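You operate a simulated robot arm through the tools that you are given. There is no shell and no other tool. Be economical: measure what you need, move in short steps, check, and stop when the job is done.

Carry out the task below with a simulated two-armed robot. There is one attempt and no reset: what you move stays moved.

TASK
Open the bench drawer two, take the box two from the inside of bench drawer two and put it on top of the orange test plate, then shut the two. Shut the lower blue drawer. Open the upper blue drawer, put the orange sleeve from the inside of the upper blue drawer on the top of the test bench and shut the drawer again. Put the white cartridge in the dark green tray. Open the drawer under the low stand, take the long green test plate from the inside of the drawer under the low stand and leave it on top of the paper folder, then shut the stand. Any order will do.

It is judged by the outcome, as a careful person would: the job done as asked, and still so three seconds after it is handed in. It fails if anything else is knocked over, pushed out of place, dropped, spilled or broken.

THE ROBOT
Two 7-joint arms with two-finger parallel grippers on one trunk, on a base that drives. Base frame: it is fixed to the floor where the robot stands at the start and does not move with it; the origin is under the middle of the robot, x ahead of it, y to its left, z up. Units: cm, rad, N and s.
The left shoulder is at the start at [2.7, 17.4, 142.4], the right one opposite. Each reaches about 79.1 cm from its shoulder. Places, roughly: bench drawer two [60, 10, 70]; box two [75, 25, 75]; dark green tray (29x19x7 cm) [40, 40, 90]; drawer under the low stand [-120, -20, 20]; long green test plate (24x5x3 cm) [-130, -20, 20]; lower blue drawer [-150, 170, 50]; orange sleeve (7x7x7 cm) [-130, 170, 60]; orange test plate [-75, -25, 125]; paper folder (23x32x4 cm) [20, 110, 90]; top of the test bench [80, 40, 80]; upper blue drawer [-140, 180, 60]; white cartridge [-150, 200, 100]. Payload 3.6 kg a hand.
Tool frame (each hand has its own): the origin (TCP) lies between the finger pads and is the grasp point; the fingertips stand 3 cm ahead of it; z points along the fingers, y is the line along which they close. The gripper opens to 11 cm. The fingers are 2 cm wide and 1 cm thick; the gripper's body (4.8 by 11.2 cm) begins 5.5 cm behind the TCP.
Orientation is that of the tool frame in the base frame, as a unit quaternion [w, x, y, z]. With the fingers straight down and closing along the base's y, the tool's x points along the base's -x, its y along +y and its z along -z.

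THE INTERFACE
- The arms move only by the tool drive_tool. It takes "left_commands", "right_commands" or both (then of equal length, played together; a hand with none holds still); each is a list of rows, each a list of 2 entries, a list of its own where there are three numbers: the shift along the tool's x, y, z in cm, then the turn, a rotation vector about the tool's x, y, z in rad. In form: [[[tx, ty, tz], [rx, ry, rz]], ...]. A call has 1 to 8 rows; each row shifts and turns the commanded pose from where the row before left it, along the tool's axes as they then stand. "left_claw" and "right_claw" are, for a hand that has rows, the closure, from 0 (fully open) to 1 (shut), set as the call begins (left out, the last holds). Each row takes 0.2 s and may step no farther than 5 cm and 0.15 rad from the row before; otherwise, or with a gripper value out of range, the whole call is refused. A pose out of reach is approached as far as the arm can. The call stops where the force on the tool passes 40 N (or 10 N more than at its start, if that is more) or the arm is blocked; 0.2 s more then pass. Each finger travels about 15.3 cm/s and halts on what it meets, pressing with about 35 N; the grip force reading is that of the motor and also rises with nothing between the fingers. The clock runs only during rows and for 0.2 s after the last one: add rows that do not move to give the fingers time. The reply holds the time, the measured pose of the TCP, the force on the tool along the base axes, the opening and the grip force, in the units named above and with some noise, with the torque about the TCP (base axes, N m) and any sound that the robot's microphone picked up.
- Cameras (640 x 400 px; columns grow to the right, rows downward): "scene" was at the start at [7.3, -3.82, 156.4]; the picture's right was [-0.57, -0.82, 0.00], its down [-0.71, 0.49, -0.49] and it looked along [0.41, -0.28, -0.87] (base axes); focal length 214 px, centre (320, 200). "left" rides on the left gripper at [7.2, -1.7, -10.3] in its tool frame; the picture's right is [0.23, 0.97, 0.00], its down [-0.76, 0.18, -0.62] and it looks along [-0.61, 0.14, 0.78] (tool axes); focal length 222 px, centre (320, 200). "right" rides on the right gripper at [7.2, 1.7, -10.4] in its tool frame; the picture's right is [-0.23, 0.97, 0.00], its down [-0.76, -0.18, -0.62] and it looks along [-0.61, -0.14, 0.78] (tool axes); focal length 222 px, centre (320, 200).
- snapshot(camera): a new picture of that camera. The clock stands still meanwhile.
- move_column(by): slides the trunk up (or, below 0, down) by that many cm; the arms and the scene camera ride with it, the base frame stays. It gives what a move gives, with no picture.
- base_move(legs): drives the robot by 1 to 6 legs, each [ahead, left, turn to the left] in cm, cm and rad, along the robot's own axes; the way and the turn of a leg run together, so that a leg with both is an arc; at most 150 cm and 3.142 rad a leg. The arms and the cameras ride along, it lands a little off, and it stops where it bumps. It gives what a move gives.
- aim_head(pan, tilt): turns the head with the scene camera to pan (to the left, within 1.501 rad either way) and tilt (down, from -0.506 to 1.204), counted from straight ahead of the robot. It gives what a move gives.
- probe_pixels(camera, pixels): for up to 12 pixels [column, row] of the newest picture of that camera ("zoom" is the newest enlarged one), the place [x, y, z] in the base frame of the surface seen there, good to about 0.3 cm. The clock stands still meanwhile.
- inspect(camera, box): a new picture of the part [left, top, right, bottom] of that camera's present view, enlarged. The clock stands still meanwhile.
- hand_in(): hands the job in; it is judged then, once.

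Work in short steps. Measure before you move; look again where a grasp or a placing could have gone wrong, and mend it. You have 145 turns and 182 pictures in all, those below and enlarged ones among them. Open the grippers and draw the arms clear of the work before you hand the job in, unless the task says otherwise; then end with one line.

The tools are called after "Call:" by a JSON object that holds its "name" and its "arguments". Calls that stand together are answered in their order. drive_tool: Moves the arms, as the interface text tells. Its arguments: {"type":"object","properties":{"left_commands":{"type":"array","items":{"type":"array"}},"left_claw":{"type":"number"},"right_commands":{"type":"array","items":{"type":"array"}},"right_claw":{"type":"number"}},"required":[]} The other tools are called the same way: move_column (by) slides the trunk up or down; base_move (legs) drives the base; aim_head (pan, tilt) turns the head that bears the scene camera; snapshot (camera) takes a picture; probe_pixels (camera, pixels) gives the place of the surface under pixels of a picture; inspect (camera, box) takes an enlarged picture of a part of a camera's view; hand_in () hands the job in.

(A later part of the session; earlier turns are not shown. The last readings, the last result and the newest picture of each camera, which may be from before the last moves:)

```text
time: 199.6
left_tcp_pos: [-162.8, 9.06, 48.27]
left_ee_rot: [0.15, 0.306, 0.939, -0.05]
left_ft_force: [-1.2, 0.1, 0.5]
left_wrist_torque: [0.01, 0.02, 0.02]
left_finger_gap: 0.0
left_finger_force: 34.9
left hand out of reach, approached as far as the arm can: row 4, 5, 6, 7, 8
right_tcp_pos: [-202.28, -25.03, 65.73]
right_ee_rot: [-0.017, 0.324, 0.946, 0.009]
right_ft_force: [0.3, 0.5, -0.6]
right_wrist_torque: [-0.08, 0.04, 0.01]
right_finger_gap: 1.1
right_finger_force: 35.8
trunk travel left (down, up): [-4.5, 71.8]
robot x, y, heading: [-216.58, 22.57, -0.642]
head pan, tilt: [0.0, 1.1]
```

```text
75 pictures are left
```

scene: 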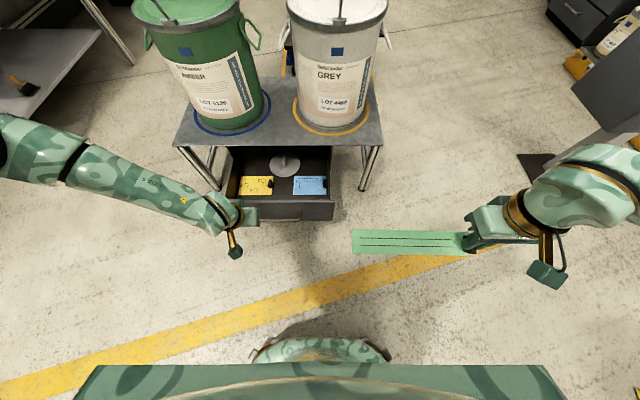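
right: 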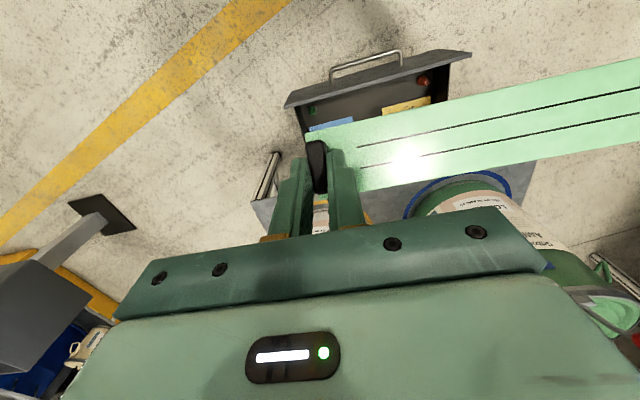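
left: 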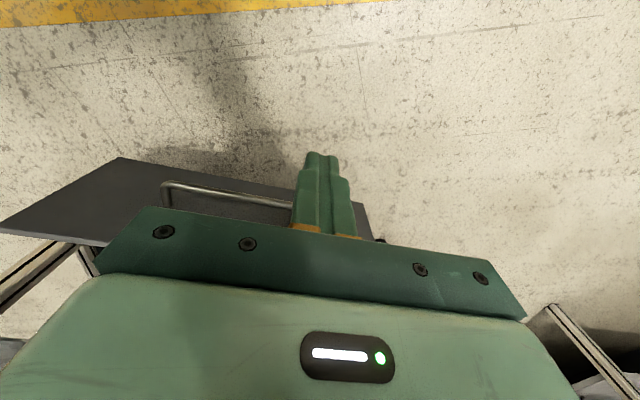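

The left elbow is swung out sideways; the arm gets lower further outward. I try L+10 and down, with the trunk's last 4 cm.

Call:
{"name": "move_column", "arguments": {"by": -4}}

Call:
{"name": "drive_tool", "arguments": {"left_commands": [[[1.2, 3, 2], [0, 0, 0]], [[1.2, 3, 2], [0, 0, 0]], [[1.2, 3, 3], [0, 0, 0]], [[1.2, 2, 3], [0, 0, 0]], [[1.2, 2, 3], [0, 0, 0]]]}}

```text
time: 200.4
left_tcp_pos: [-162.79, 9.1, 44.39]
left_ee_rot: [0.15, 0.307, 0.938, -0.049]
left_ft_force: [0.8, -0.3, -0.3]
left_wrist_torque: [-0.01, 0.01, -0.01]
left_finger_gap: 0.0
left_finger_force: 34.9
right_tcp_pos: [-202.15, -25.28, 60.48]
right_ee_rot: [-0.045, 0.324, 0.945, 0.018]
right_ft_force: [0.0, 0.0, -1.0]
right_wrist_torque: [-0.08, 0.01, 0.02]
right_finger_gap: 1.09
right_finger_force: 35.1
trunk travel left (down, up): [-0.5, 75.8]
robot x, y, heading: [-216.31, 22.35, -0.638]
head pan, tilt: [0.0, 1.1]
```

```text
time: 201.6
left_tcp_pos: [-155.28, 21.21, 35.63]
left_ee_rot: [0.149, 0.307, 0.939, -0.051]
left_ft_force: [0.1, -0.1, 0.5]
left_wrist_torque: [0.0, -0.02, -0.02]
left_finger_gap: 0.0
left_finger_force: 35.2
left hand out of reach, approached as far as the arm can: row 3, 4, 5
right_tcp_pos: [-201.97, -25.32, 60.48]
right_ee_rot: [-0.045, 0.324, 0.945, 0.019]
right_ft_force: [0.0, 0.0, -1.2]
right_wrist_torque: [-0.03, 0.06, 0.0]
right_finger_gap: 1.11
right_finger_force: 34.5
trunk travel left (down, up): [-0.5, 75.8]
robot x, y, heading: [-216.38, 22.89, -0.641]
head pan, tilt: [0.0, 1.1]
```

Now TCP z 35.6: tips at 32.5 can push the drawer front's top above the bar, with the gripper body above the stand top. Shift base right 18 and push forward.

Call:
{"name": "base_move", "arguments": {"legs": [[0, -18, 0]]}}

Call:
{"name": "base_move", "arguments": {"legs": [[14, 0, 0]]}}

Call:
{"name": "snapshot", "arguments": {"camera": "scene"}}

Call:
{"name": "snapshot", "arguments": {"camera": "left"}}

```text
time: 203.1
left_tcp_pos: [-166.41, 6.44, 35.68]
left_ee_rot: [0.149, 0.307, 0.939, -0.051]
left_ft_force: [-0.3, -0.4, 0.6]
left_wrist_torque: [-0.01, 0.02, -0.01]
left_finger_gap: 0.0
left_finger_force: 35.1
right_tcp_pos: [-213.16, -40.21, 60.39]
right_ee_rot: [-0.046, 0.323, 0.945, 0.018]
right_ft_force: [-0.1, -0.9, -1.4]
right_wrist_torque: [-0.04, 0.05, 0.01]
right_finger_gap: 1.12
right_finger_force: 35.3
trunk travel left (down, up): [-0.5, 75.8]
robot x, y, heading: [-227.08, 8.46, -0.643]
head pan, tilt: [0.0, 1.1]
```

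```text
time: 204.5
left_tcp_pos: [-155.11, -1.95, 35.57]
left_ee_rot: [0.149, 0.306, 0.939, -0.05]
left_ft_force: [-0.5, 0.1, 0.1]
left_wrist_torque: [0.02, 0.03, 0.04]
left_finger_gap: 0.01
left_finger_force: 34.7
right_tcp_pos: [-201.95, -48.44, 60.38]
right_ee_rot: [-0.046, 0.324, 0.945, 0.018]
right_ft_force: [0.8, -0.2, -1.3]
right_wrist_torque: [-0.04, 0.05, -0.03]
right_finger_gap: 1.13
right_finger_force: 34.6
trunk travel left (down, up): [-0.5, 75.8]
robot x, y, heading: [-216.28, -0.67, -0.639]
head pan, tilt: [0.0, 1.1]
```

```text
74 pictures are left
```

scene: 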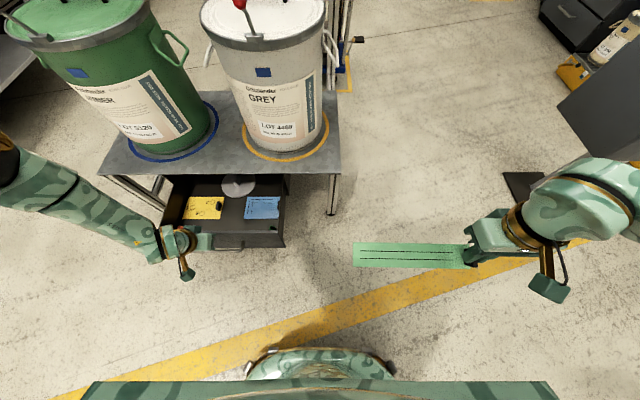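

```text
73 pictures are left
```

left: 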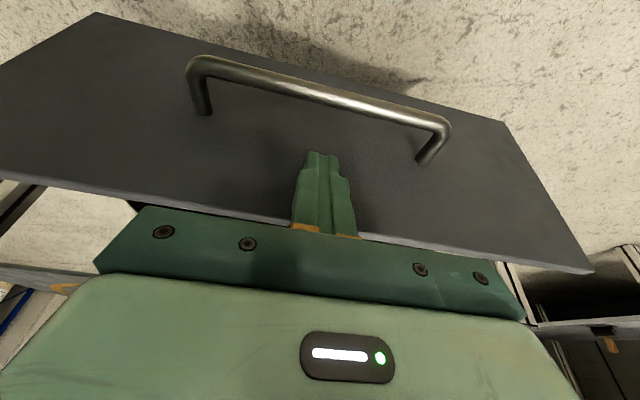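

Pushing works. Continue 19 cm, then a last push to the stop.

Call:
{"name": "base_move", "arguments": {"legs": [[19, 0, 0]]}}

Call:
{"name": "base_move", "arguments": {"legs": [[5, 0, 0]]}}

Call:
{"name": "snapshot", "arguments": {"camera": "scene"}}

```text
time: 206.0
left_tcp_pos: [-139.95, -13.34, 35.61]
left_ee_rot: [0.148, 0.308, 0.938, -0.051]
left_ft_force: [0.3, 0.4, 0.3]
left_wrist_torque: [0.0, -0.01, 0.01]
left_finger_gap: 0.0
left_finger_force: 34.9
right_tcp_pos: [-186.63, -59.88, 60.45]
right_ee_rot: [-0.045, 0.324, 0.945, 0.019]
right_ft_force: [0.5, -0.3, -0.8]
right_wrist_torque: [-0.07, 0.05, -0.01]
right_finger_gap: 1.1
right_finger_force: 34.8
trunk travel left (down, up): [-0.5, 75.8]
robot x, y, heading: [-201.05, -11.72, -0.641]
head pan, tilt: [0.0, 1.1]
```

```text
time: 207.0
left_tcp_pos: [-137.67, -14.82, 35.42]
left_ee_rot: [0.137, 0.304, 0.942, -0.049]
left_ft_force: [-0.6, -0.1, 0.9]
left_wrist_torque: [-0.04, 0.04, -0.02]
left_finger_gap: 0.0
left_finger_force: 34.5
right_tcp_pos: [-183.45, -62.09, 60.24]
right_ee_rot: [-0.045, 0.323, 0.945, 0.017]
right_ft_force: [0.3, -0.3, -0.3]
right_wrist_torque: [-0.07, 0.06, 0.01]
right_finger_gap: 1.08
right_finger_force: 34.8
trunk travel left (down, up): [-0.5, 75.8]
robot x, y, heading: [-197.62, -14.04, -0.638]
head pan, tilt: [0.0, 1.1]
stopped in leg 1: the force on the tool passed its limit at 97 N (the readings are from after the stop); the commanded pose is now the measured one
```

```text
72 pictures are left
```

scene: 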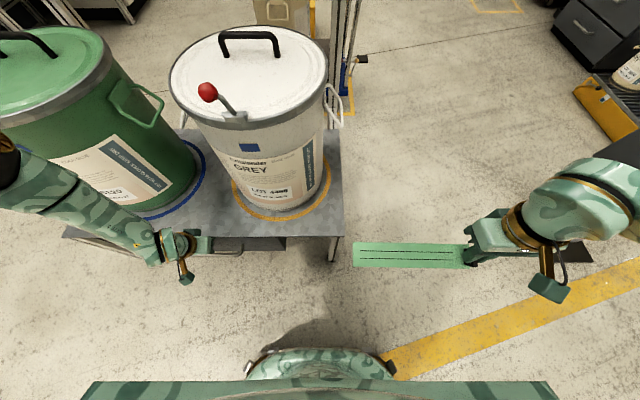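

Hard stop reached with TCP n 102 → drawer shut. Back off and verify.

Call:
{"name": "base_move", "arguments": {"legs": [[-30, 0, 0]]}}

Call:
{"name": "move_column", "arguments": {"by": 45}}

Call:
{"name": "aim_head", "arguments": {"pan": 0.3, "tilt": 0.8}}

Call:
{"name": "snapshot", "arguments": {"camera": "scene"}}

```text
time: 209.0
left_tcp_pos: [-160.9, 2.45, 35.44]
left_ee_rot: [0.137, 0.303, 0.942, -0.049]
left_ft_force: [-1.0, 0.3, 0.7]
left_wrist_torque: [0.02, 0.01, 0.01]
left_finger_gap: 0.02
left_finger_force: 35.3
right_tcp_pos: [-206.73, -44.79, 60.48]
right_ee_rot: [-0.044, 0.323, 0.945, 0.018]
right_ft_force: [-0.7, -0.3, -0.1]
right_wrist_torque: [-0.05, 0.07, -0.02]
right_finger_gap: 1.13
right_finger_force: 35.0
trunk travel left (down, up): [-0.5, 75.8]
robot x, y, heading: [-221.21, 2.92, -0.639]
head pan, tilt: [0.0, 1.1]
```

```text
refused: 45 is not a number from -40 to 40
```

```text
time: 209.8
left_tcp_pos: [-160.84, 2.46, 35.46]
left_ee_rot: [0.136, 0.304, 0.942, -0.048]
left_ft_force: [0.1, -0.2, 1.0]
left_wrist_torque: [-0.01, -0.01, -0.02]
left_finger_gap: 0.01
left_finger_force: 34.4
right_tcp_pos: [-206.72, -44.79, 60.45]
right_ee_rot: [-0.045, 0.323, 0.945, 0.019]
right_ft_force: [-0.3, 0.3, -1.5]
right_wrist_torque: [-0.1, 0.08, 0.01]
right_finger_gap: 1.11
right_finger_force: 34.9
trunk travel left (down, up): [-0.5, 75.8]
robot x, y, heading: [-221.3, 3.45, -0.637]
head pan, tilt: [0.3, 0.799]
```

```text
71 pictures are left
```

scene: 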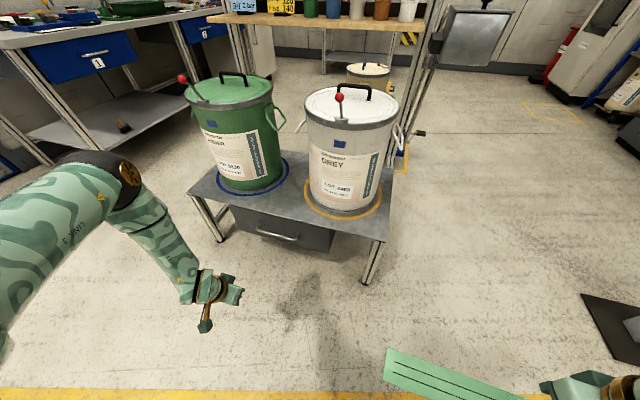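

Stand shut. Now raise the trunk and look at the main bench's left end where the paper folder lies.

Call:
{"name": "move_column", "arguments": {"by": 40}}

Call:
{"name": "move_column", "arguments": {"by": 20}}

Call:
{"name": "aim_head", "arguments": {"pan": 0.75, "tilt": 0.5}}

Call:
{"name": "snapshot", "arguments": {"camera": "scene"}}

```text
time: 213.6
left_tcp_pos: [-156.79, -0.66, 94.65]
left_ee_rot: [0.349, 0.285, 0.884, -0.119]
left_ft_force: [-0.2, -0.3, -0.9]
left_wrist_torque: [-0.01, -0.01, 0.01]
left_finger_gap: 0.0
left_finger_force: 34.9
right_tcp_pos: [-206.71, -44.82, 100.4]
right_ee_rot: [-0.045, 0.322, 0.946, 0.018]
right_ft_force: [2.1, 0.1, -0.7]
right_wrist_torque: [-0.07, 0.05, 0.01]
right_finger_gap: 1.14
right_finger_force: 34.4
trunk travel left (down, up): [-40.5, 35.8]
robot x, y, heading: [-220.91, 3.09, -0.637]
head pan, tilt: [0.3, 0.799]
```

```text
time: 215.8
left_tcp_pos: [-157.11, -0.46, 118.0]
left_ee_rot: [0.376, 0.283, 0.873, -0.129]
left_ft_force: [0.0, -0.2, 0.3]
left_wrist_torque: [0.02, -0.01, 0.05]
left_finger_gap: 0.0
left_finger_force: 34.6
right_tcp_pos: [-206.75, -44.81, 120.34]
right_ee_rot: [-0.044, 0.322, 0.945, 0.017]
right_ft_force: [-0.9, -0.3, -1.8]
right_wrist_torque: [-0.02, 0.08, -0.01]
right_finger_gap: 1.1
right_finger_force: 34.6
trunk travel left (down, up): [-60.5, 15.8]
robot x, y, heading: [-220.77, 3.48, -0.638]
head pan, tilt: [0.3, 0.799]
```

```text
time: 216.7
left_tcp_pos: [-157.05, -0.47, 118.18]
left_ee_rot: [0.375, 0.284, 0.873, -0.13]
left_ft_force: [-0.2, -0.3, 0.1]
left_wrist_torque: [0.04, 0.04, 0.0]
left_finger_gap: 0.0
left_finger_force: 35.2
right_tcp_pos: [-206.66, -44.76, 120.47]
right_ee_rot: [-0.045, 0.323, 0.945, 0.018]
right_ft_force: [0.1, 0.4, -1.1]
right_wrist_torque: [-0.03, 0.03, 0.01]
right_finger_gap: 1.13
right_finger_force: 34.2
trunk travel left (down, up): [-60.5, 15.8]
robot x, y, heading: [-220.97, 3.08, -0.639]
head pan, tilt: [0.75, 0.499]
```

```text
70 pictures are left
```

scene: 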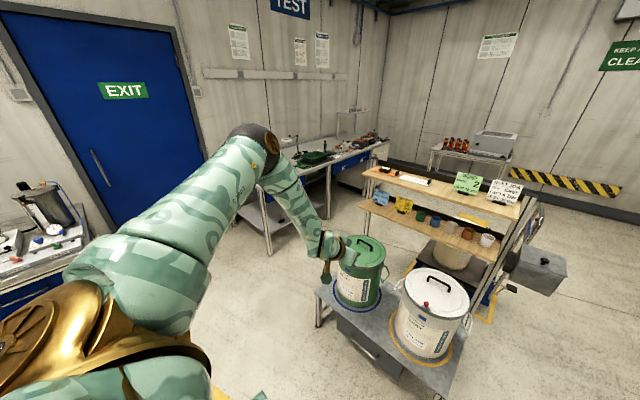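

The bench's left end (e≈-80 cm) is the way to the folder. First tuck the left arm, then turn and drive there.

Call:
{"name": "drive_tool", "arguments": {"left_commands": [[[2, -1.5, -2], [0, 0.13, 0]], [[2, -1.5, -2], [0, 0.13, 0]], [[2, -1.5, -2], [0, 0.13, 0]], [[2, -1.5, -2], [0, 0.13, 0]], [[3, -1.5, -2], [0, 0.13, 0]], [[3, -1.5, 0], [0, 0.13, 0]], [[3, -1.5, 0], [0, 0, 0]], [[3, -1.5, 0], [0, 0, 0]]]}}

Call:
{"name": "base_move", "arguments": {"legs": [[0, 0, 1.33], [140, 0, 0], [0, 0, -0.69]]}}

Call:
{"name": "aim_head", "arguments": {"pan": 0.0, "tilt": 0.6}}

Call:
{"name": "snapshot", "arguments": {"camera": "scene"}}

```text
time: 218.5
left_tcp_pos: [-183.07, 3.92, 120.37]
left_ee_rot: [0.016, 0.311, 0.95, -0.012]
left_ft_force: [-0.2, 1.1, -0.4]
left_wrist_torque: [-0.01, -0.02, 0.0]
left_finger_gap: 0.02
left_finger_force: 34.7
right_tcp_pos: [-206.71, -44.87, 120.52]
right_ee_rot: [-0.045, 0.322, 0.945, 0.018]
right_ft_force: [0.0, 0.0, -1.0]
right_wrist_torque: [-0.06, 0.07, 0.0]
right_finger_gap: 1.09
right_finger_force: 35.3
trunk travel left (down, up): [-60.5, 15.8]
robot x, y, heading: [-221.21, 3.23, -0.641]
head pan, tilt: [0.75, 0.499]
```

```text
time: 230.6
left_tcp_pos: [-78.32, 114.71, 120.33]
left_ee_rot: [0.018, 0.003, 1.0, -0.007]
left_ft_force: [-0.3, -0.2, 0.4]
left_wrist_torque: [0.0, 0.0, -0.01]
left_finger_gap: 0.0
left_finger_force: 34.9
right_tcp_pos: [-69.14, 61.48, 120.45]
right_ee_rot: [-0.048, 0.017, 0.999, 0.003]
right_ft_force: [0.2, -0.3, -1.5]
right_wrist_torque: [-0.1, -0.01, 0.03]
right_finger_gap: 1.1
right_finger_force: 34.6
trunk travel left (down, up): [-60.5, 15.8]
robot x, y, heading: [-108.7, 91.66, -0.014]
head pan, tilt: [0.75, 0.499]
```

```text
time: 231.7
left_tcp_pos: [-78.3, 114.78, 120.28]
left_ee_rot: [0.018, 0.003, 1.0, -0.008]
left_ft_force: [0.2, -0.4, 0.5]
left_wrist_torque: [0.02, -0.01, 0.01]
left_finger_gap: 0.02
left_finger_force: 35.1
right_tcp_pos: [-69.12, 61.49, 120.42]
right_ee_rot: [-0.048, 0.016, 0.999, 0.004]
right_ft_force: [-0.2, 0.5, -0.3]
right_wrist_torque: [-0.12, 0.0, 0.0]
right_finger_gap: 1.11
right_finger_force: 34.5
trunk travel left (down, up): [-60.5, 15.8]
robot x, y, heading: [-108.58, 92.14, -0.018]
head pan, tilt: [0.0, 0.6]
```

```text
69 pictures are left
```

scene: 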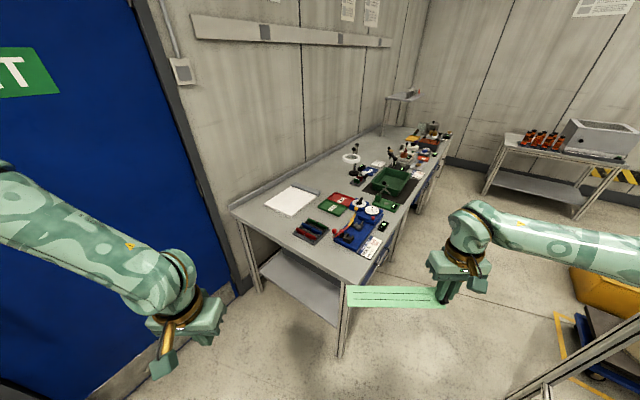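

The folder is the white slab at (292,200). Probe it and the bench end.

Call:
{"name": "inspect", "arguments": {"camera": "scene", "box": [220, 160, 400, 280]}}

Call:
{"name": "probe_pixels", "arguments": {"camera": "scene", "pixels": [[264, 204], [292, 216], [318, 194], [293, 186], [292, 200], [232, 208], [352, 282], [250, 260], [225, 280], [312, 230]]}}

```text
3.33 times, centred on (310, 220) of scene
```

zoom: 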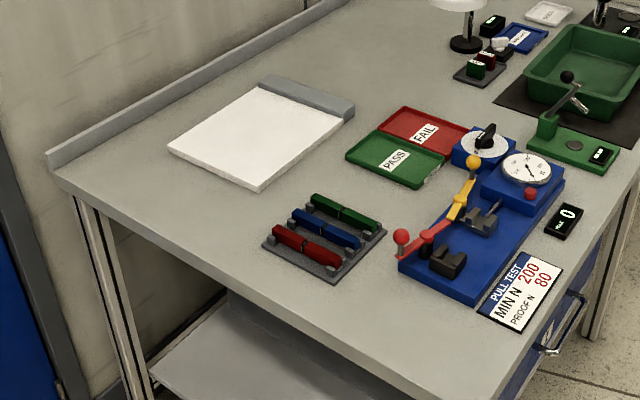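

```text
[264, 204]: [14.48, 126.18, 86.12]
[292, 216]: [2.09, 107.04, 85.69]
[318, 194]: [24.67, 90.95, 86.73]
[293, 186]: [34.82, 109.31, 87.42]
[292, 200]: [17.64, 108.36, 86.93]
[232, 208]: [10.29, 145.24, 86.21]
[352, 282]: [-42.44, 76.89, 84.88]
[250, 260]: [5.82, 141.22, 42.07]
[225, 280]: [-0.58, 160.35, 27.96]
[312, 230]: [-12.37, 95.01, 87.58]
```

Folder's white top: near edge e≈-63, spans p 87–110, z≈87. I'll swing the hand so that the plate extends forward from the tab, and approach diagonally from the bench end.

Call:
{"name": "base_move", "arguments": {"legs": [[48, 25, -0.1]]}}

Call:
{"name": "drive_tool", "arguments": {"right_commands": [[[0, 0, 0], [0, 0, 0.143]], [[0, 0, 0], [0, 0, 0.143]], [[0, 0, 0], [0, 0, 0.143]], [[0, 0, 0], [0, 0, 0.143]], [[0, 0, 0], [0, 0, 0.143]], [[0, 0, 0], [0, 0, 0.143]], [[0, 0, 0], [0, 0, 0.143]], [[0, 0, 0], [0, 0, 0.143]]]}}

Call:
{"name": "drive_tool", "arguments": {"right_commands": [[[0, 0, 0], [0, 0, 0.143]], [[0, 0, 0], [0, 0, 0.143]], [[0, 0, 0], [0, 0, 0.143]], [[0, 0, 0], [0, 0.126, 0]], [[0, 0, 0], [0, 0.126, 0]], [[0, 0, 0], [0, 0.126, 0]]]}}

Call:
{"name": "snapshot", "arguments": {"camera": "scene"}}

```text
time: 234.8
left_tcp_pos: [-27.97, 133.21, 120.35]
left_ee_rot: [0.018, 0.056, 0.998, -0.007]
left_ft_force: [-0.4, 0.7, -0.2]
left_wrist_torque: [0.0, 0.01, -0.01]
left_finger_gap: 0.01
left_finger_force: 35.2
right_tcp_pos: [-24.4, 79.2, 120.47]
right_ee_rot: [-0.048, 0.069, 0.996, 0.006]
right_ft_force: [-0.7, -0.1, -0.6]
right_wrist_torque: [-0.12, 0.05, -0.01]
right_finger_gap: 1.11
right_finger_force: 35.1
trunk travel left (down, up): [-60.5, 15.8]
robot x, y, heading: [-60.39, 113.93, -0.114]
head pan, tilt: [0.0, 0.6]
```

```text
time: 236.6
left_tcp_pos: [-27.86, 133.25, 120.26]
left_ee_rot: [0.018, 0.057, 0.998, -0.009]
left_ft_force: [0.4, -0.6, 0.2]
left_wrist_torque: [-0.01, 0.01, 0.01]
left_finger_gap: 0.0
left_finger_force: 34.7
right_tcp_pos: [-24.42, 79.22, 120.5]
right_ee_rot: [-0.043, 0.599, 0.799, -0.021]
right_ft_force: [0.0, -0.8, -1.2]
right_wrist_torque: [-0.03, 0.07, 0.0]
right_finger_gap: 1.11
right_finger_force: 34.8
trunk travel left (down, up): [-60.5, 15.8]
robot x, y, heading: [-60.47, 113.78, -0.119]
head pan, tilt: [0.0, 0.6]
```

```text
time: 238.0
left_tcp_pos: [-27.92, 133.25, 120.38]
left_ee_rot: [0.018, 0.056, 0.998, -0.008]
left_ft_force: [0.1, -0.4, -0.6]
left_wrist_torque: [-0.03, 0.0, -0.01]
left_finger_gap: 0.0
left_finger_force: 35.0
right_tcp_pos: [-24.4, 79.18, 120.49]
right_ee_rot: [-0.16, 0.746, 0.637, 0.113]
right_ft_force: [0.3, 0.4, -1.6]
right_wrist_torque: [0.02, 0.03, 0.01]
right_finger_gap: 1.08
right_finger_force: 34.8
trunk travel left (down, up): [-60.5, 15.8]
robot x, y, heading: [-60.67, 113.69, -0.119]
head pan, tilt: [0.0, 0.6]
```

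```text
67 pictures are left
```

scene: 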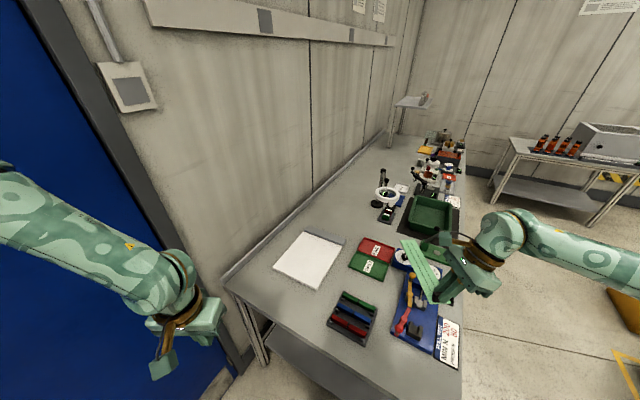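

Plate extends forward but tilts a few degrees; I correct that while moving the hand over the folder at height.

Call:
{"name": "base_move", "arguments": {"legs": [[5, 5, 0]]}}

Call:
{"name": "drive_tool", "arguments": {"right_commands": [[[3.5, 2.8, 1.14], [-0.042, 0.045, -0.021]], [[3.5, 2.8, 1.14], [-0.042, 0.045, -0.021]], [[3.5, 2.8, 1.14], [0, 0, 0]], [[3.5, 2.8, 1.14], [0, 0, 0]], [[3.5, 2.8, 1.14], [0, 0, 0]], [[3.5, 2.8, 1.14], [0, 0, 0]], [[3.5, 2.8, 1.14], [0, 0, 0]], [[3.5, 2.8, 1.14], [0, 0, 0]]]}}

Call:
{"name": "snapshot", "arguments": {"camera": "scene"}}

```text
time: 239.0
left_tcp_pos: [-22.58, 137.31, 120.42]
left_ee_rot: [0.017, 0.057, 0.998, -0.007]
left_ft_force: [0.5, 0.3, -0.1]
left_wrist_torque: [0.02, 0.0, 0.0]
left_finger_gap: 0.0
left_finger_force: 35.2
right_tcp_pos: [-18.89, 83.22, 120.38]
right_ee_rot: [-0.161, 0.746, 0.636, 0.113]
right_ft_force: [-0.4, 0.0, -0.7]
right_wrist_torque: [0.05, 0.05, 0.01]
right_finger_gap: 1.11
right_finger_force: 35.3
trunk travel left (down, up): [-60.5, 15.8]
robot x, y, heading: [-55.11, 117.94, -0.121]
head pan, tilt: [0.0, 0.6]
```

```text
time: 240.8
left_tcp_pos: [-22.4, 137.5, 120.29]
left_ee_rot: [0.018, 0.055, 0.998, -0.008]
left_ft_force: [0.4, -0.5, -0.7]
left_wrist_torque: [0.0, 0.0, 0.01]
left_finger_gap: 0.0
left_finger_force: 35.0
right_tcp_pos: [4.58, 108.05, 123.24]
right_ee_rot: [-0.155, 0.733, 0.639, 0.176]
right_ft_force: [-0.4, 0.2, 0.0]
right_wrist_torque: [-0.02, 0.07, -0.02]
right_finger_gap: 1.13
right_finger_force: 35.0
right hand out of reach, approached as far as the arm can: row 8
trunk travel left (down, up): [-60.5, 15.8]
robot x, y, heading: [-54.97, 117.99, -0.12]
head pan, tilt: [0.0, 0.6]
```

```text
66 pictures are left
```

scene: 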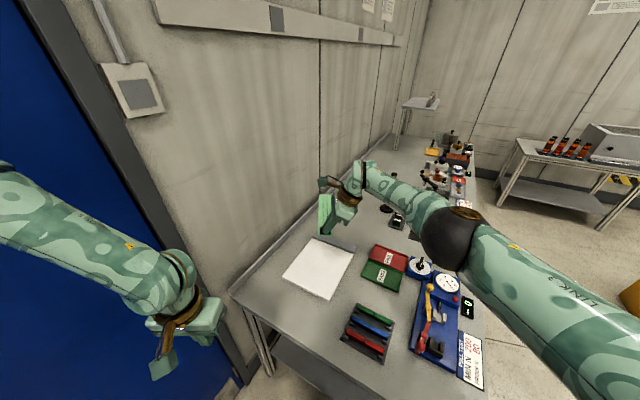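

I check the plate in the wrist view and its relation to the folder.

Call:
{"name": "snapshot", "arguments": {"camera": "right"}}

```text
65 pictures are left
```

right: 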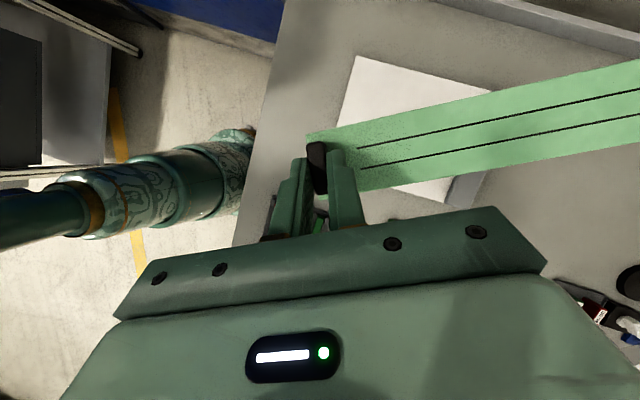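

Plate is level. Before lowering the trunk, I probe the elbow's height over the fixtures.

Call:
{"name": "probe_pixels", "arguments": {"camera": "scene", "pixels": [[455, 240], [440, 265], [500, 290], [560, 370], [430, 290], [412, 345], [450, 283], [420, 262], [320, 268], [400, 210], [345, 195]]}}

```text
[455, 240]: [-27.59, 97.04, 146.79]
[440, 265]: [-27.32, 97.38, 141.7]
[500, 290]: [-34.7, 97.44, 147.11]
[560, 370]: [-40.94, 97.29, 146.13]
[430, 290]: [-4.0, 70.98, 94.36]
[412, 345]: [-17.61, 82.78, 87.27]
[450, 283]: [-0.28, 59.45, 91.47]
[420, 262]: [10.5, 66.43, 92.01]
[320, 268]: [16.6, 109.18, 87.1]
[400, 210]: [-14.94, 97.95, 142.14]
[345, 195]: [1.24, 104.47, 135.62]
```

Elbow bottom ~136, fixtures ≤95: safe to lower 26 cm.

Call:
{"name": "move_column", "arguments": {"by": -24}}

Call:
{"name": "snapshot", "arguments": {"camera": "scene"}}

Call:
{"name": "snapshot", "arguments": {"camera": "right"}}

```text
time: 243.3
left_tcp_pos: [-22.4, 137.51, 96.32]
left_ee_rot: [0.018, 0.056, 0.998, -0.008]
left_ft_force: [0.6, -0.1, 0.3]
left_wrist_torque: [-0.01, -0.05, 0.02]
left_finger_gap: 0.01
left_finger_force: 34.7
right_tcp_pos: [4.48, 108.21, 99.27]
right_ee_rot: [-0.155, 0.732, 0.639, 0.176]
right_ft_force: [-0.7, 0.2, -0.7]
right_wrist_torque: [0.01, 0.07, -0.05]
right_finger_gap: 1.13
right_finger_force: 35.3
trunk travel left (down, up): [-36.5, 39.8]
robot x, y, heading: [-55.13, 117.83, -0.12]
head pan, tilt: [0.0, 0.6]
```

```text
64 pictures are left
```

scene: 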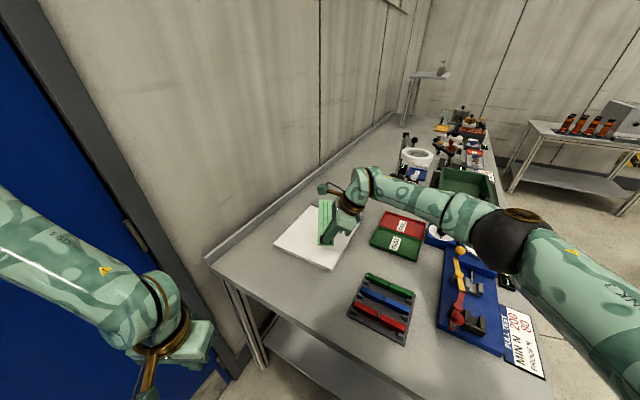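

```text
63 pictures are left
```

right: 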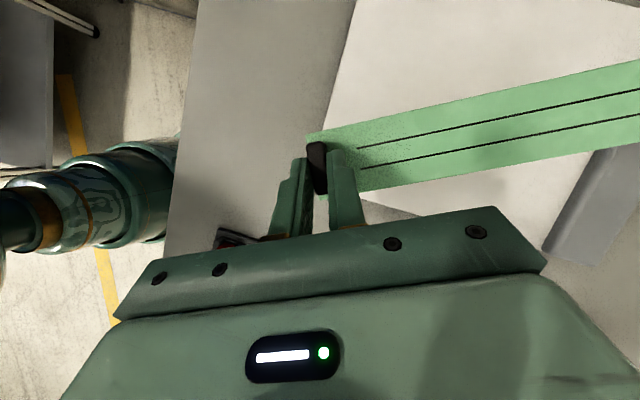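

I shift 2.4 cm ahead for margin on the near edge and descend 5.5 cm.

Call:
{"name": "drive_tool", "arguments": {"right_commands": [[[0.91, 2.28, 0.46], [0, 0, 0]], [[-1.25, 0, 2.45], [0, 0, 0]], [[-1.25, 0, 2.45], [0, 0, 0]]]}}

Call:
{"name": "inspect", "arguments": {"camera": "scene", "box": [240, 150, 400, 290]}}

Call:
{"name": "snapshot", "arguments": {"camera": "right"}}

```text
time: 244.1
left_tcp_pos: [-22.5, 137.5, 96.31]
left_ee_rot: [0.018, 0.056, 0.998, -0.008]
left_ft_force: [0.7, 1.3, 0.8]
left_wrist_torque: [-0.01, -0.02, 0.02]
left_finger_gap: 0.0
left_finger_force: 34.6
right_tcp_pos: [6.7, 108.99, 93.66]
right_ee_rot: [-0.154, 0.732, 0.64, 0.176]
right_ft_force: [0.0, 0.8, -0.9]
right_wrist_torque: [-0.04, 0.06, 0.0]
right_finger_gap: 1.1
right_finger_force: 34.8
trunk travel left (down, up): [-36.5, 39.8]
robot x, y, heading: [-55.73, 117.94, -0.118]
head pan, tilt: [0.0, 0.6]
```

```text
2.86 times, centred on (320, 220) of scene
```

zoom: 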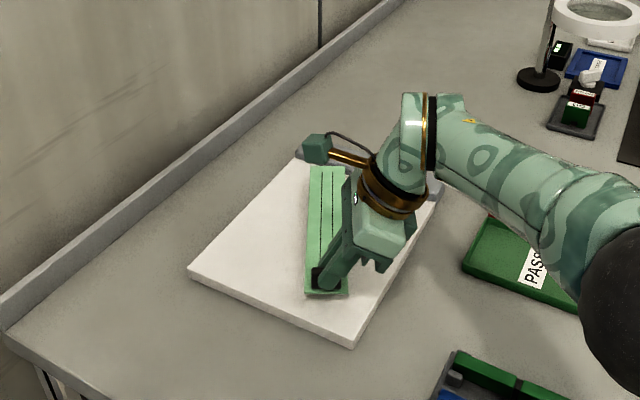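

```text
61 pictures are left
```

right: 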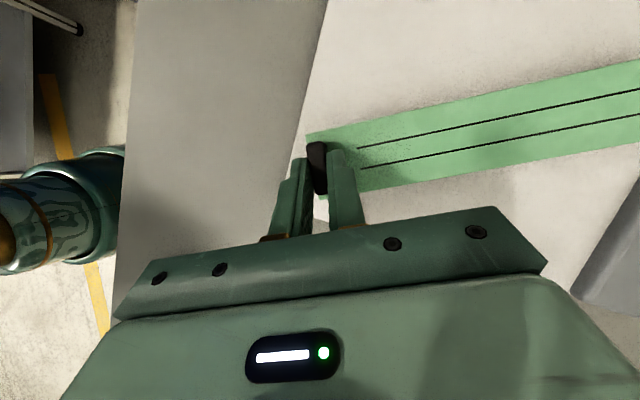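

Plate is well over the folder. Lower in small steps until contact.

Call:
{"name": "drive_tool", "arguments": {"right_commands": [[[-0.4, 0, 0.8], [0, 0, 0]], [[-0.3, 0, 0.6], [0, 0, 0]]]}}

Call:
{"name": "drive_tool", "arguments": {"right_commands": [[[-0.18, 0, 0.36], [0, 0, 0]]]}}

Call:
{"name": "drive_tool", "arguments": {"right_commands": [[[-0.14, 0, 0.27], [0, 0, 0]]]}}

```text
time: 244.7
left_tcp_pos: [-22.48, 137.41, 96.29]
left_ee_rot: [0.018, 0.056, 0.998, -0.008]
left_ft_force: [-0.6, -0.7, 0.2]
left_wrist_torque: [0.03, 0.01, 0.03]
left_finger_gap: 0.0
left_finger_force: 35.0
right_tcp_pos: [6.4, 108.85, 92.24]
right_ee_rot: [-0.155, 0.733, 0.639, 0.176]
right_ft_force: [0.2, 0.0, -0.6]
right_wrist_torque: [0.02, 0.1, -0.01]
right_finger_gap: 1.13
right_finger_force: 35.1
right hand out of reach, approached as far as the arm can: row 2
trunk travel left (down, up): [-36.5, 39.8]
robot x, y, heading: [-55.02, 118.13, -0.116]
head pan, tilt: [0.0, 0.6]
```

```text
time: 245.1
left_tcp_pos: [-22.52, 137.54, 96.33]
left_ee_rot: [0.018, 0.056, 0.998, -0.007]
left_ft_force: [0.8, -0.3, -0.4]
left_wrist_torque: [0.04, -0.01, 0.0]
left_finger_gap: 0.0
left_finger_force: 35.2
right_tcp_pos: [6.31, 108.84, 91.97]
right_ee_rot: [-0.154, 0.733, 0.639, 0.175]
right_ft_force: [0.3, 1.2, -0.2]
right_wrist_torque: [0.0, 0.07, -0.03]
right_finger_gap: 1.11
right_finger_force: 34.7
trunk travel left (down, up): [-36.5, 39.8]
robot x, y, heading: [-55.45, 117.7, -0.116]
head pan, tilt: [0.0, 0.6]
```

```text
time: 245.5
left_tcp_pos: [-22.35, 137.3, 96.33]
left_ee_rot: [0.018, 0.056, 0.998, -0.008]
left_ft_force: [-0.3, -0.8, -0.1]
left_wrist_torque: [-0.01, -0.01, 0.03]
left_finger_gap: 0.0
left_finger_force: 35.0
right_tcp_pos: [6.08, 109.03, 91.62]
right_ee_rot: [-0.154, 0.732, 0.639, 0.176]
right_ft_force: [0.5, -0.5, 0.0]
right_wrist_torque: [0.02, 0.04, 0.01]
right_finger_gap: 1.1
right_finger_force: 35.2
trunk travel left (down, up): [-36.5, 39.8]
robot x, y, heading: [-55.72, 117.88, -0.117]
head pan, tilt: [0.0, 0.6]
```

Near the edge of reach; use the trunk for the final lowering in 0.3–0.4 cm steps.

Call:
{"name": "move_column", "arguments": {"by": -0.4}}

Call:
{"name": "move_column", "arguments": {"by": -0.3}}

Call:
{"name": "inspect", "arguments": {"camera": "scene", "box": [290, 180, 390, 260]}}

```text
time: 246.1
left_tcp_pos: [-22.46, 137.4, 95.84]
left_ee_rot: [0.018, 0.056, 0.998, -0.008]
left_ft_force: [0.3, 0.1, -0.1]
left_wrist_torque: [0.05, -0.02, 0.0]
left_finger_gap: 0.0
left_finger_force: 34.8
right_tcp_pos: [6.2, 108.81, 91.24]
right_ee_rot: [-0.154, 0.733, 0.639, 0.176]
right_ft_force: [0.6, -0.4, -1.9]
right_wrist_torque: [0.0, 0.1, -0.02]
right_finger_gap: 1.12
right_finger_force: 35.1
trunk travel left (down, up): [-36.1, 40.2]
robot x, y, heading: [-55.07, 117.66, -0.119]
head pan, tilt: [0.0, 0.6]
```

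```text
time: 246.6
left_tcp_pos: [-22.59, 137.48, 95.63]
left_ee_rot: [0.019, 0.056, 0.998, -0.007]
left_ft_force: [0.6, 0.2, -0.4]
left_wrist_torque: [0.0, -0.03, 0.02]
left_finger_gap: 0.03
left_finger_force: 34.9
right_tcp_pos: [6.23, 108.85, 91.2]
right_ee_rot: [-0.153, 0.733, 0.639, 0.177]
right_ft_force: [0.4, -0.1, 11.5]
right_wrist_torque: [-0.26, 0.04, -0.03]
right_finger_gap: 1.11
right_finger_force: 35.2
trunk travel left (down, up): [-35.8, 40.5]
robot x, y, heading: [-55.3, 118.03, -0.12]
head pan, tilt: [0.0, 0.6]
```

```text
5.00 times, centred on (340, 220) of scene
```

zoom: 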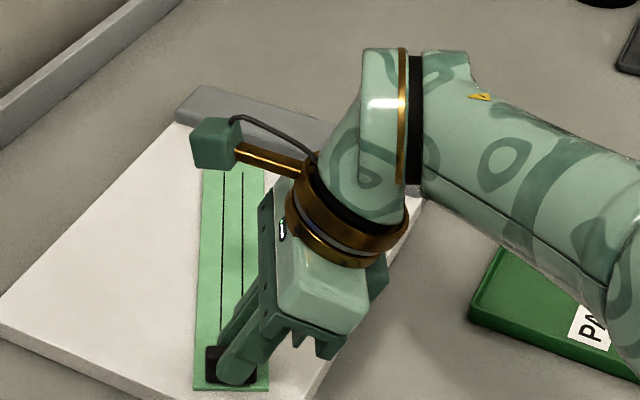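

Contact (11 N) and the plate lies on the folder. Open and retreat along the fingers.

Call:
{"name": "drive_tool", "arguments": {"right_commands": [[[0, 0, 0], [0, 0, 0]], [[0, 0, 0], [0, 0, 0]], [[0, 0, -2], [0, 0, 0]], [[0, 0, -4], [0, 0, 0]], [[0, 0, -4.5], [0, 0, 0]], [[0, 0, -4.5], [0, 0, 0]]], "right_claw": 0.7}}

Call:
{"name": "inspect", "arguments": {"camera": "scene", "box": [240, 150, 400, 290]}}

```text
time: 248.0
left_tcp_pos: [-22.48, 137.5, 95.63]
left_ee_rot: [0.018, 0.056, 0.998, -0.008]
left_ft_force: [-0.8, 0.5, -0.1]
left_wrist_torque: [0.0, -0.03, 0.03]
left_finger_gap: 0.0
left_finger_force: 34.7
right_tcp_pos: [5.41, 101.89, 104.41]
right_ee_rot: [-0.154, 0.733, 0.639, 0.176]
right_ft_force: [-0.7, 0.4, -0.6]
right_wrist_torque: [0.01, -0.04, 0.0]
right_finger_gap: 3.3
right_finger_force: 0.0
trunk travel left (down, up): [-35.8, 40.5]
robot x, y, heading: [-54.97, 117.98, -0.12]
head pan, tilt: [0.0, 0.6]
```

```text
2.86 times, centred on (320, 220) of scene
```

zoom: 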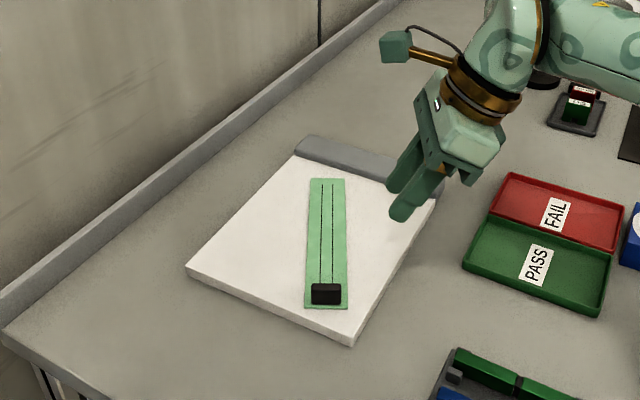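

The plate lies on the folder. Retract the right hand, raise the trunk, back away and look toward the blue bench.

Call:
{"name": "drive_tool", "arguments": {"right_commands": [[[0, -3, -3.5], [0, 0, 0]], [[0, -4.5, -1.5], [0, 0, 0]], [[0, -4.5, -1], [0, 0, 0]], [[0, -4.5, 0], [0, 0, 0]], [[0, -4.5, 0], [0, 0, 0]]]}}

Call:
{"name": "move_column", "arguments": {"by": 20}}

Call:
{"name": "base_move", "arguments": {"legs": [[-40, -15, 0], [0, 0, 1.9]]}}

Call:
{"name": "aim_head", "arguments": {"pan": 0.2, "tilt": 0.7}}

Call:
{"name": "snapshot", "arguments": {"camera": "scene"}}

```text
time: 249.2
left_tcp_pos: [-22.47, 137.42, 95.66]
left_ee_rot: [0.019, 0.056, 0.998, -0.009]
left_ft_force: [0.2, 0.3, -0.7]
left_wrist_torque: [0.01, -0.02, 0.02]
left_finger_gap: 0.0
left_finger_force: 34.9
right_tcp_pos: [-15.9, 102.28, 109.52]
right_ee_rot: [-0.154, 0.733, 0.638, 0.177]
right_ft_force: [-0.7, -0.3, -0.2]
right_wrist_torque: [0.02, -0.05, -0.03]
right_finger_gap: 3.3
right_finger_force: 0.0
trunk travel left (down, up): [-35.8, 40.5]
robot x, y, heading: [-55.05, 117.87, -0.12]
head pan, tilt: [0.0, 0.6]
```

```text
time: 251.3
left_tcp_pos: [-22.47, 137.52, 115.57]
left_ee_rot: [0.018, 0.056, 0.998, -0.008]
left_ft_force: [0.1, -0.1, -0.1]
left_wrist_torque: [-0.01, 0.01, 0.02]
left_finger_gap: 0.0
left_finger_force: 34.9
right_tcp_pos: [-15.79, 102.13, 129.69]
right_ee_rot: [-0.154, 0.733, 0.639, 0.176]
right_ft_force: [0.4, 0.5, 0.5]
right_wrist_torque: [-0.03, 0.0, 0.02]
right_finger_gap: 3.29
right_finger_force: 0.1
trunk travel left (down, up): [-55.8, 20.5]
robot x, y, heading: [-54.9, 117.62, -0.114]
head pan, tilt: [0.0, 0.6]
```

```text
time: 258.5
left_tcp_pos: [-125.86, 131.79, 115.6]
left_ee_rot: [-0.017, 0.784, -0.62, -0.01]
left_ft_force: [-0.2, 0.0, -0.1]
left_wrist_torque: [-0.01, 0.0, 0.0]
left_finger_gap: 0.01
left_finger_force: 34.6
right_tcp_pos: [-95.0, 149.97, 129.7]
right_ee_rot: [-0.233, -0.102, 0.967, -0.025]
right_ft_force: [-0.5, 0.0, -0.9]
right_wrist_torque: [0.0, 0.0, -0.01]
right_finger_gap: 3.3
right_finger_force: 0.2
trunk travel left (down, up): [-55.8, 20.5]
robot x, y, heading: [-96.06, 108.19, 1.798]
head pan, tilt: [0.0, 0.6]
```

```text
time: 259.3
left_tcp_pos: [-125.84, 131.73, 115.57]
left_ee_rot: [-0.018, 0.784, -0.62, -0.01]
left_ft_force: [0.1, 0.0, -0.1]
left_wrist_torque: [-0.02, 0.0, 0.02]
left_finger_gap: 0.0
left_finger_force: 34.9
right_tcp_pos: [-94.98, 149.9, 129.61]
right_ee_rot: [-0.233, -0.101, 0.967, -0.025]
right_ft_force: [-0.8, 0.9, -1.0]
right_wrist_torque: [0.0, -0.02, 0.05]
right_finger_gap: 3.3
right_finger_force: 0.0
trunk travel left (down, up): [-55.8, 20.5]
robot x, y, heading: [-96.24, 107.61, 1.8]
head pan, tilt: [0.201, 0.7]
```

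```text
58 pictures are left
```

scene: 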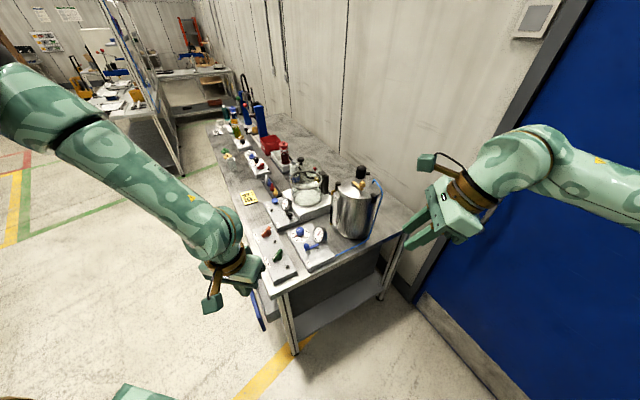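

The blue bench's front faces the aisle to its left. Turn to face it squarely and move in front of its drawers.

Call:
{"name": "base_move", "arguments": {"legs": [[0, 0, -0.875], [-45, 63, 0]]}}

Call:
{"name": "aim_head", "arguments": {"pan": -0.1, "tilt": 0.75}}

Call:
{"name": "snapshot", "arguments": {"camera": "scene"}}

```text
time: 265.7
left_tcp_pos: [-174.01, 148.42, 115.58]
left_ee_rot: [0.02, -0.443, 0.896, 0.003]
left_ft_force: [-0.6, -0.4, 0.0]
left_wrist_torque: [0.06, -0.01, 0.01]
left_finger_gap: 0.0
left_finger_force: 35.5
right_tcp_pos: [-140.4, 136.1, 129.66]
right_ee_rot: [-0.221, 0.323, 0.917, 0.077]
right_ft_force: [-1.3, 0.5, -0.4]
right_wrist_torque: [-0.02, 0.0, -0.04]
right_finger_gap: 3.27
right_finger_force: 0.1
trunk travel left (down, up): [-55.8, 20.5]
robot x, y, heading: [-174.18, 110.73, 0.91]
head pan, tilt: [0.201, 0.7]
```

```text
time: 266.5
left_tcp_pos: [-173.91, 148.54, 115.57]
left_ee_rot: [0.019, -0.443, 0.896, 0.002]
left_ft_force: [-0.8, 0.0, 0.2]
left_wrist_torque: [0.0, 0.02, 0.0]
left_finger_gap: 0.0
left_finger_force: 34.9
right_tcp_pos: [-140.39, 136.16, 129.61]
right_ee_rot: [-0.221, 0.323, 0.917, 0.077]
right_ft_force: [-0.2, 0.1, -0.3]
right_wrist_torque: [0.01, -0.01, -0.04]
right_finger_gap: 3.27
right_finger_force: 0.1
trunk travel left (down, up): [-55.8, 20.5]
robot x, y, heading: [-174.09, 110.51, 0.909]
head pan, tilt: [-0.099, 0.75]
```

```text
57 pictures are left
```

scene: 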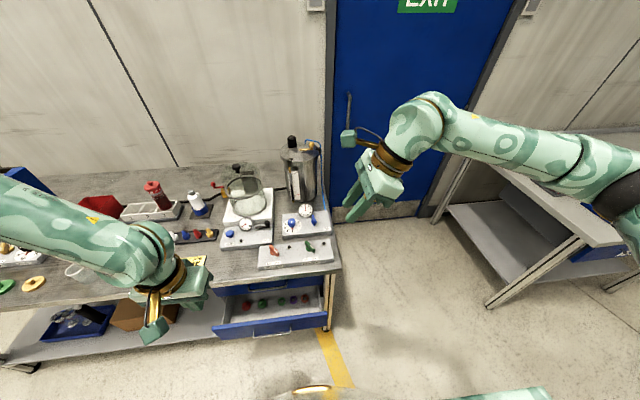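

Lower drawer open at (270,315); upper one above it. Zoom and probe.

Call:
{"name": "inspect", "arguments": {"camera": "scene", "box": [100, 150, 360, 350]}}

Call:
{"name": "probe_pixels", "arguments": {"camera": "zoom", "pixels": [[300, 438], [290, 340], [440, 345], [300, 370], [245, 125], [560, 350], [350, 280], [345, 345], [425, 415], [545, 385]]}}

```text
2.00 times, centred on (230, 250) of scene
```

zoom: 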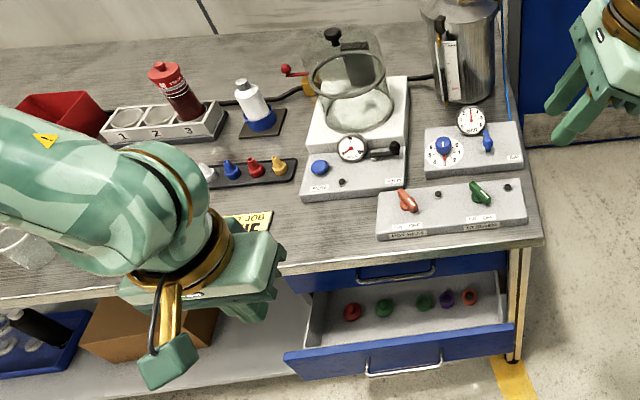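

```text
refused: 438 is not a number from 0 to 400
```

Cartridges: the red one in the rack, the white one at zoom (250,105). Probe all needed points.

Call:
{"name": "probe_pixels", "arguments": {"camera": "zoom", "pixels": [[402, 368], [365, 372], [440, 362], [405, 275], [435, 268], [370, 280], [320, 290], [400, 345], [250, 105], [240, 87], [260, 122], [530, 255]]}}

Call:
{"name": "inspect", "arguments": {"camera": "scene", "box": [175, 175, 275, 245]}}

```text
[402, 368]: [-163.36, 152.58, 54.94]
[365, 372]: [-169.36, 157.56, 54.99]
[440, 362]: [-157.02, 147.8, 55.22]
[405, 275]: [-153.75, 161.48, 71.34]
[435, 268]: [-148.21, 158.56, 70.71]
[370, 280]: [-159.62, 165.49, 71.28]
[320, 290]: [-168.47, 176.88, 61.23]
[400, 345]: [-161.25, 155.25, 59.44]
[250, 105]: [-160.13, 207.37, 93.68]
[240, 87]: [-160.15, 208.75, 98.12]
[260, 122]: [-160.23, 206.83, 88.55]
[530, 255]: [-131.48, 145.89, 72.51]
```

```text
5.71 times, centred on (225, 210) of scene
```

zoom: 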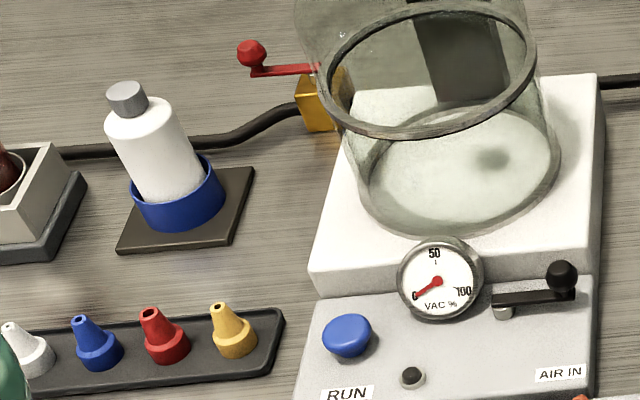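

Geometry: lower bar at p 24 (open ~13 cm), upper bar p 37, z 71. I'll push the lower drawer with the left fingers pitched 45°. Back off, set up arms, lower the trunk.

Call:
{"name": "drive_tool", "arguments": {"left_commands": [[[0, 0, 0], [0, -0.131, 0]], [[0, 0, 0], [0, -0.131, 0]], [[0, 0, 0], [0, -0.131, 0]], [[0, 0, 0], [0, -0.131, 0]], [[0, 0, 0], [0, -0.131, 0]], [[0, 0, 0], [0, -0.131, 0]]], "right_commands": [[[1.5, -2.5, -3.5], [0, 0, 0]], [[1.5, -2.5, -3.5], [0, 0, 0]], [[1.5, -2.5, -3.5], [0, 0, 0]], [[0, 0, 0], [0, 0, 0]], [[0, 0, 0], [0, 0, 0]], [[0, 0, 0], [0, 0, 0]]], "left_claw": 1.0}}

Call:
{"name": "base_move", "arguments": {"legs": [[-18, 0, 0.015]]}}

Call:
{"name": "move_column", "arguments": {"by": -40}}

Call:
{"name": "drive_tool", "arguments": {"left_commands": [[[-1, -2, 3.5], [0, 0, 0]], [[-1, -2, 3.5], [0, 0, 0]], [[-1, -1, 3.5], [0, 0, 0]], [[-1, -1, 3.5], [0, 0, 0]], [[-1, 0, 3.5], [0, 0, 0]], [[0, 0, 3.5], [0, 0, 0]]]}}

Call:
{"name": "snapshot", "arguments": {"camera": "scene"}}

```text
time: 267.9
left_tcp_pos: [-173.09, 153.64, 115.49]
left_ee_rot: [0.364, -0.408, 0.82, 0.171]
left_ft_force: [-0.3, -0.1, -0.2]
left_wrist_torque: [-0.01, -0.03, 0.01]
left_finger_gap: 0.0
left_finger_force: 35.2
left hand out of reach, approached as far as the arm can: row 3, 4, 5, 6
right_tcp_pos: [-144.77, 129.56, 141.23]
right_ee_rot: [-0.22, 0.324, 0.917, 0.077]
right_ft_force: [-0.4, 0.4, -0.5]
right_wrist_torque: [0.0, 0.03, 0.01]
right_finger_gap: 3.31
right_finger_force: 0.1
trunk travel left (down, up): [-55.8, 20.5]
robot x, y, heading: [-174.17, 110.58, 0.909]
head pan, tilt: [-0.099, 0.75]
```

```text
time: 269.5
left_tcp_pos: [-184.88, 138.93, 115.45]
left_ee_rot: [0.36, -0.416, 0.817, 0.175]
left_ft_force: [-0.3, 0.3, 0.2]
left_wrist_torque: [0.0, 0.01, 0.01]
left_finger_gap: 0.0
left_finger_force: 34.8
right_tcp_pos: [-156.03, 115.43, 141.31]
right_ee_rot: [-0.222, 0.316, 0.92, 0.075]
right_ft_force: [-0.4, -0.2, -0.1]
right_wrist_torque: [0.03, -0.03, -0.01]
right_finger_gap: 3.29
right_finger_force: 0.0
trunk travel left (down, up): [-55.8, 20.5]
robot x, y, heading: [-185.48, 96.08, 0.927]
head pan, tilt: [-0.099, 0.75]
```

```text
time: 273.3
left_tcp_pos: [-184.48, 139.41, 66.99]
left_ee_rot: [0.238, -0.437, 0.86, 0.115]
left_ft_force: [0.8, -0.1, 0.8]
left_wrist_torque: [0.01, 0.02, 0.02]
left_finger_gap: 0.01
left_finger_force: 34.7
right_tcp_pos: [-156.0, 115.51, 101.32]
right_ee_rot: [-0.222, 0.316, 0.919, 0.075]
right_ft_force: [0.6, -0.8, 0.5]
right_wrist_torque: [0.02, 0.01, 0.02]
right_finger_gap: 3.31
right_finger_force: 0.1
trunk travel left (down, up): [-15.8, 60.5]
robot x, y, heading: [-185.16, 96.39, 0.927]
head pan, tilt: [-0.099, 0.75]
```

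```text
time: 274.7
left_tcp_pos: [-175.45, 153.15, 62.27]
left_ee_rot: [0.238, -0.437, 0.86, 0.113]
left_ft_force: [-0.1, 0.0, -0.1]
left_wrist_torque: [-0.02, -0.01, 0.01]
left_finger_gap: 0.02
left_finger_force: 35.2
left hand out of reach, approached as far as the arm can: row 1, 2, 3, 4, 5, 6
right_tcp_pos: [-155.97, 115.59, 101.18]
right_ee_rot: [-0.222, 0.316, 0.919, 0.076]
right_ft_force: [0.4, -1.0, 0.0]
right_wrist_torque: [0.0, -0.01, -0.01]
right_finger_gap: 3.29
right_finger_force: 0.0
trunk travel left (down, up): [-15.8, 60.5]
robot x, y, heading: [-185.02, 95.76, 0.929]
head pan, tilt: [-0.099, 0.75]
```

```text
54 pictures are left
```

scene: 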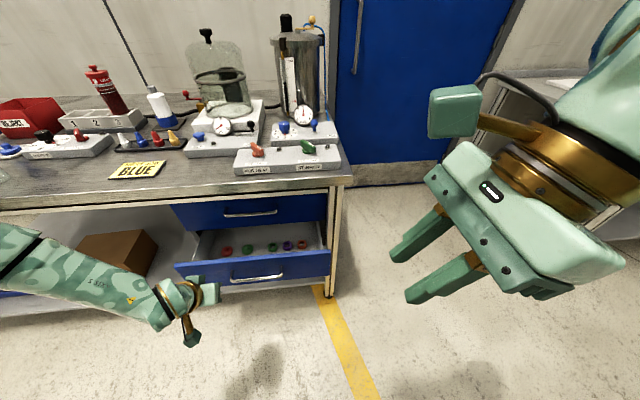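

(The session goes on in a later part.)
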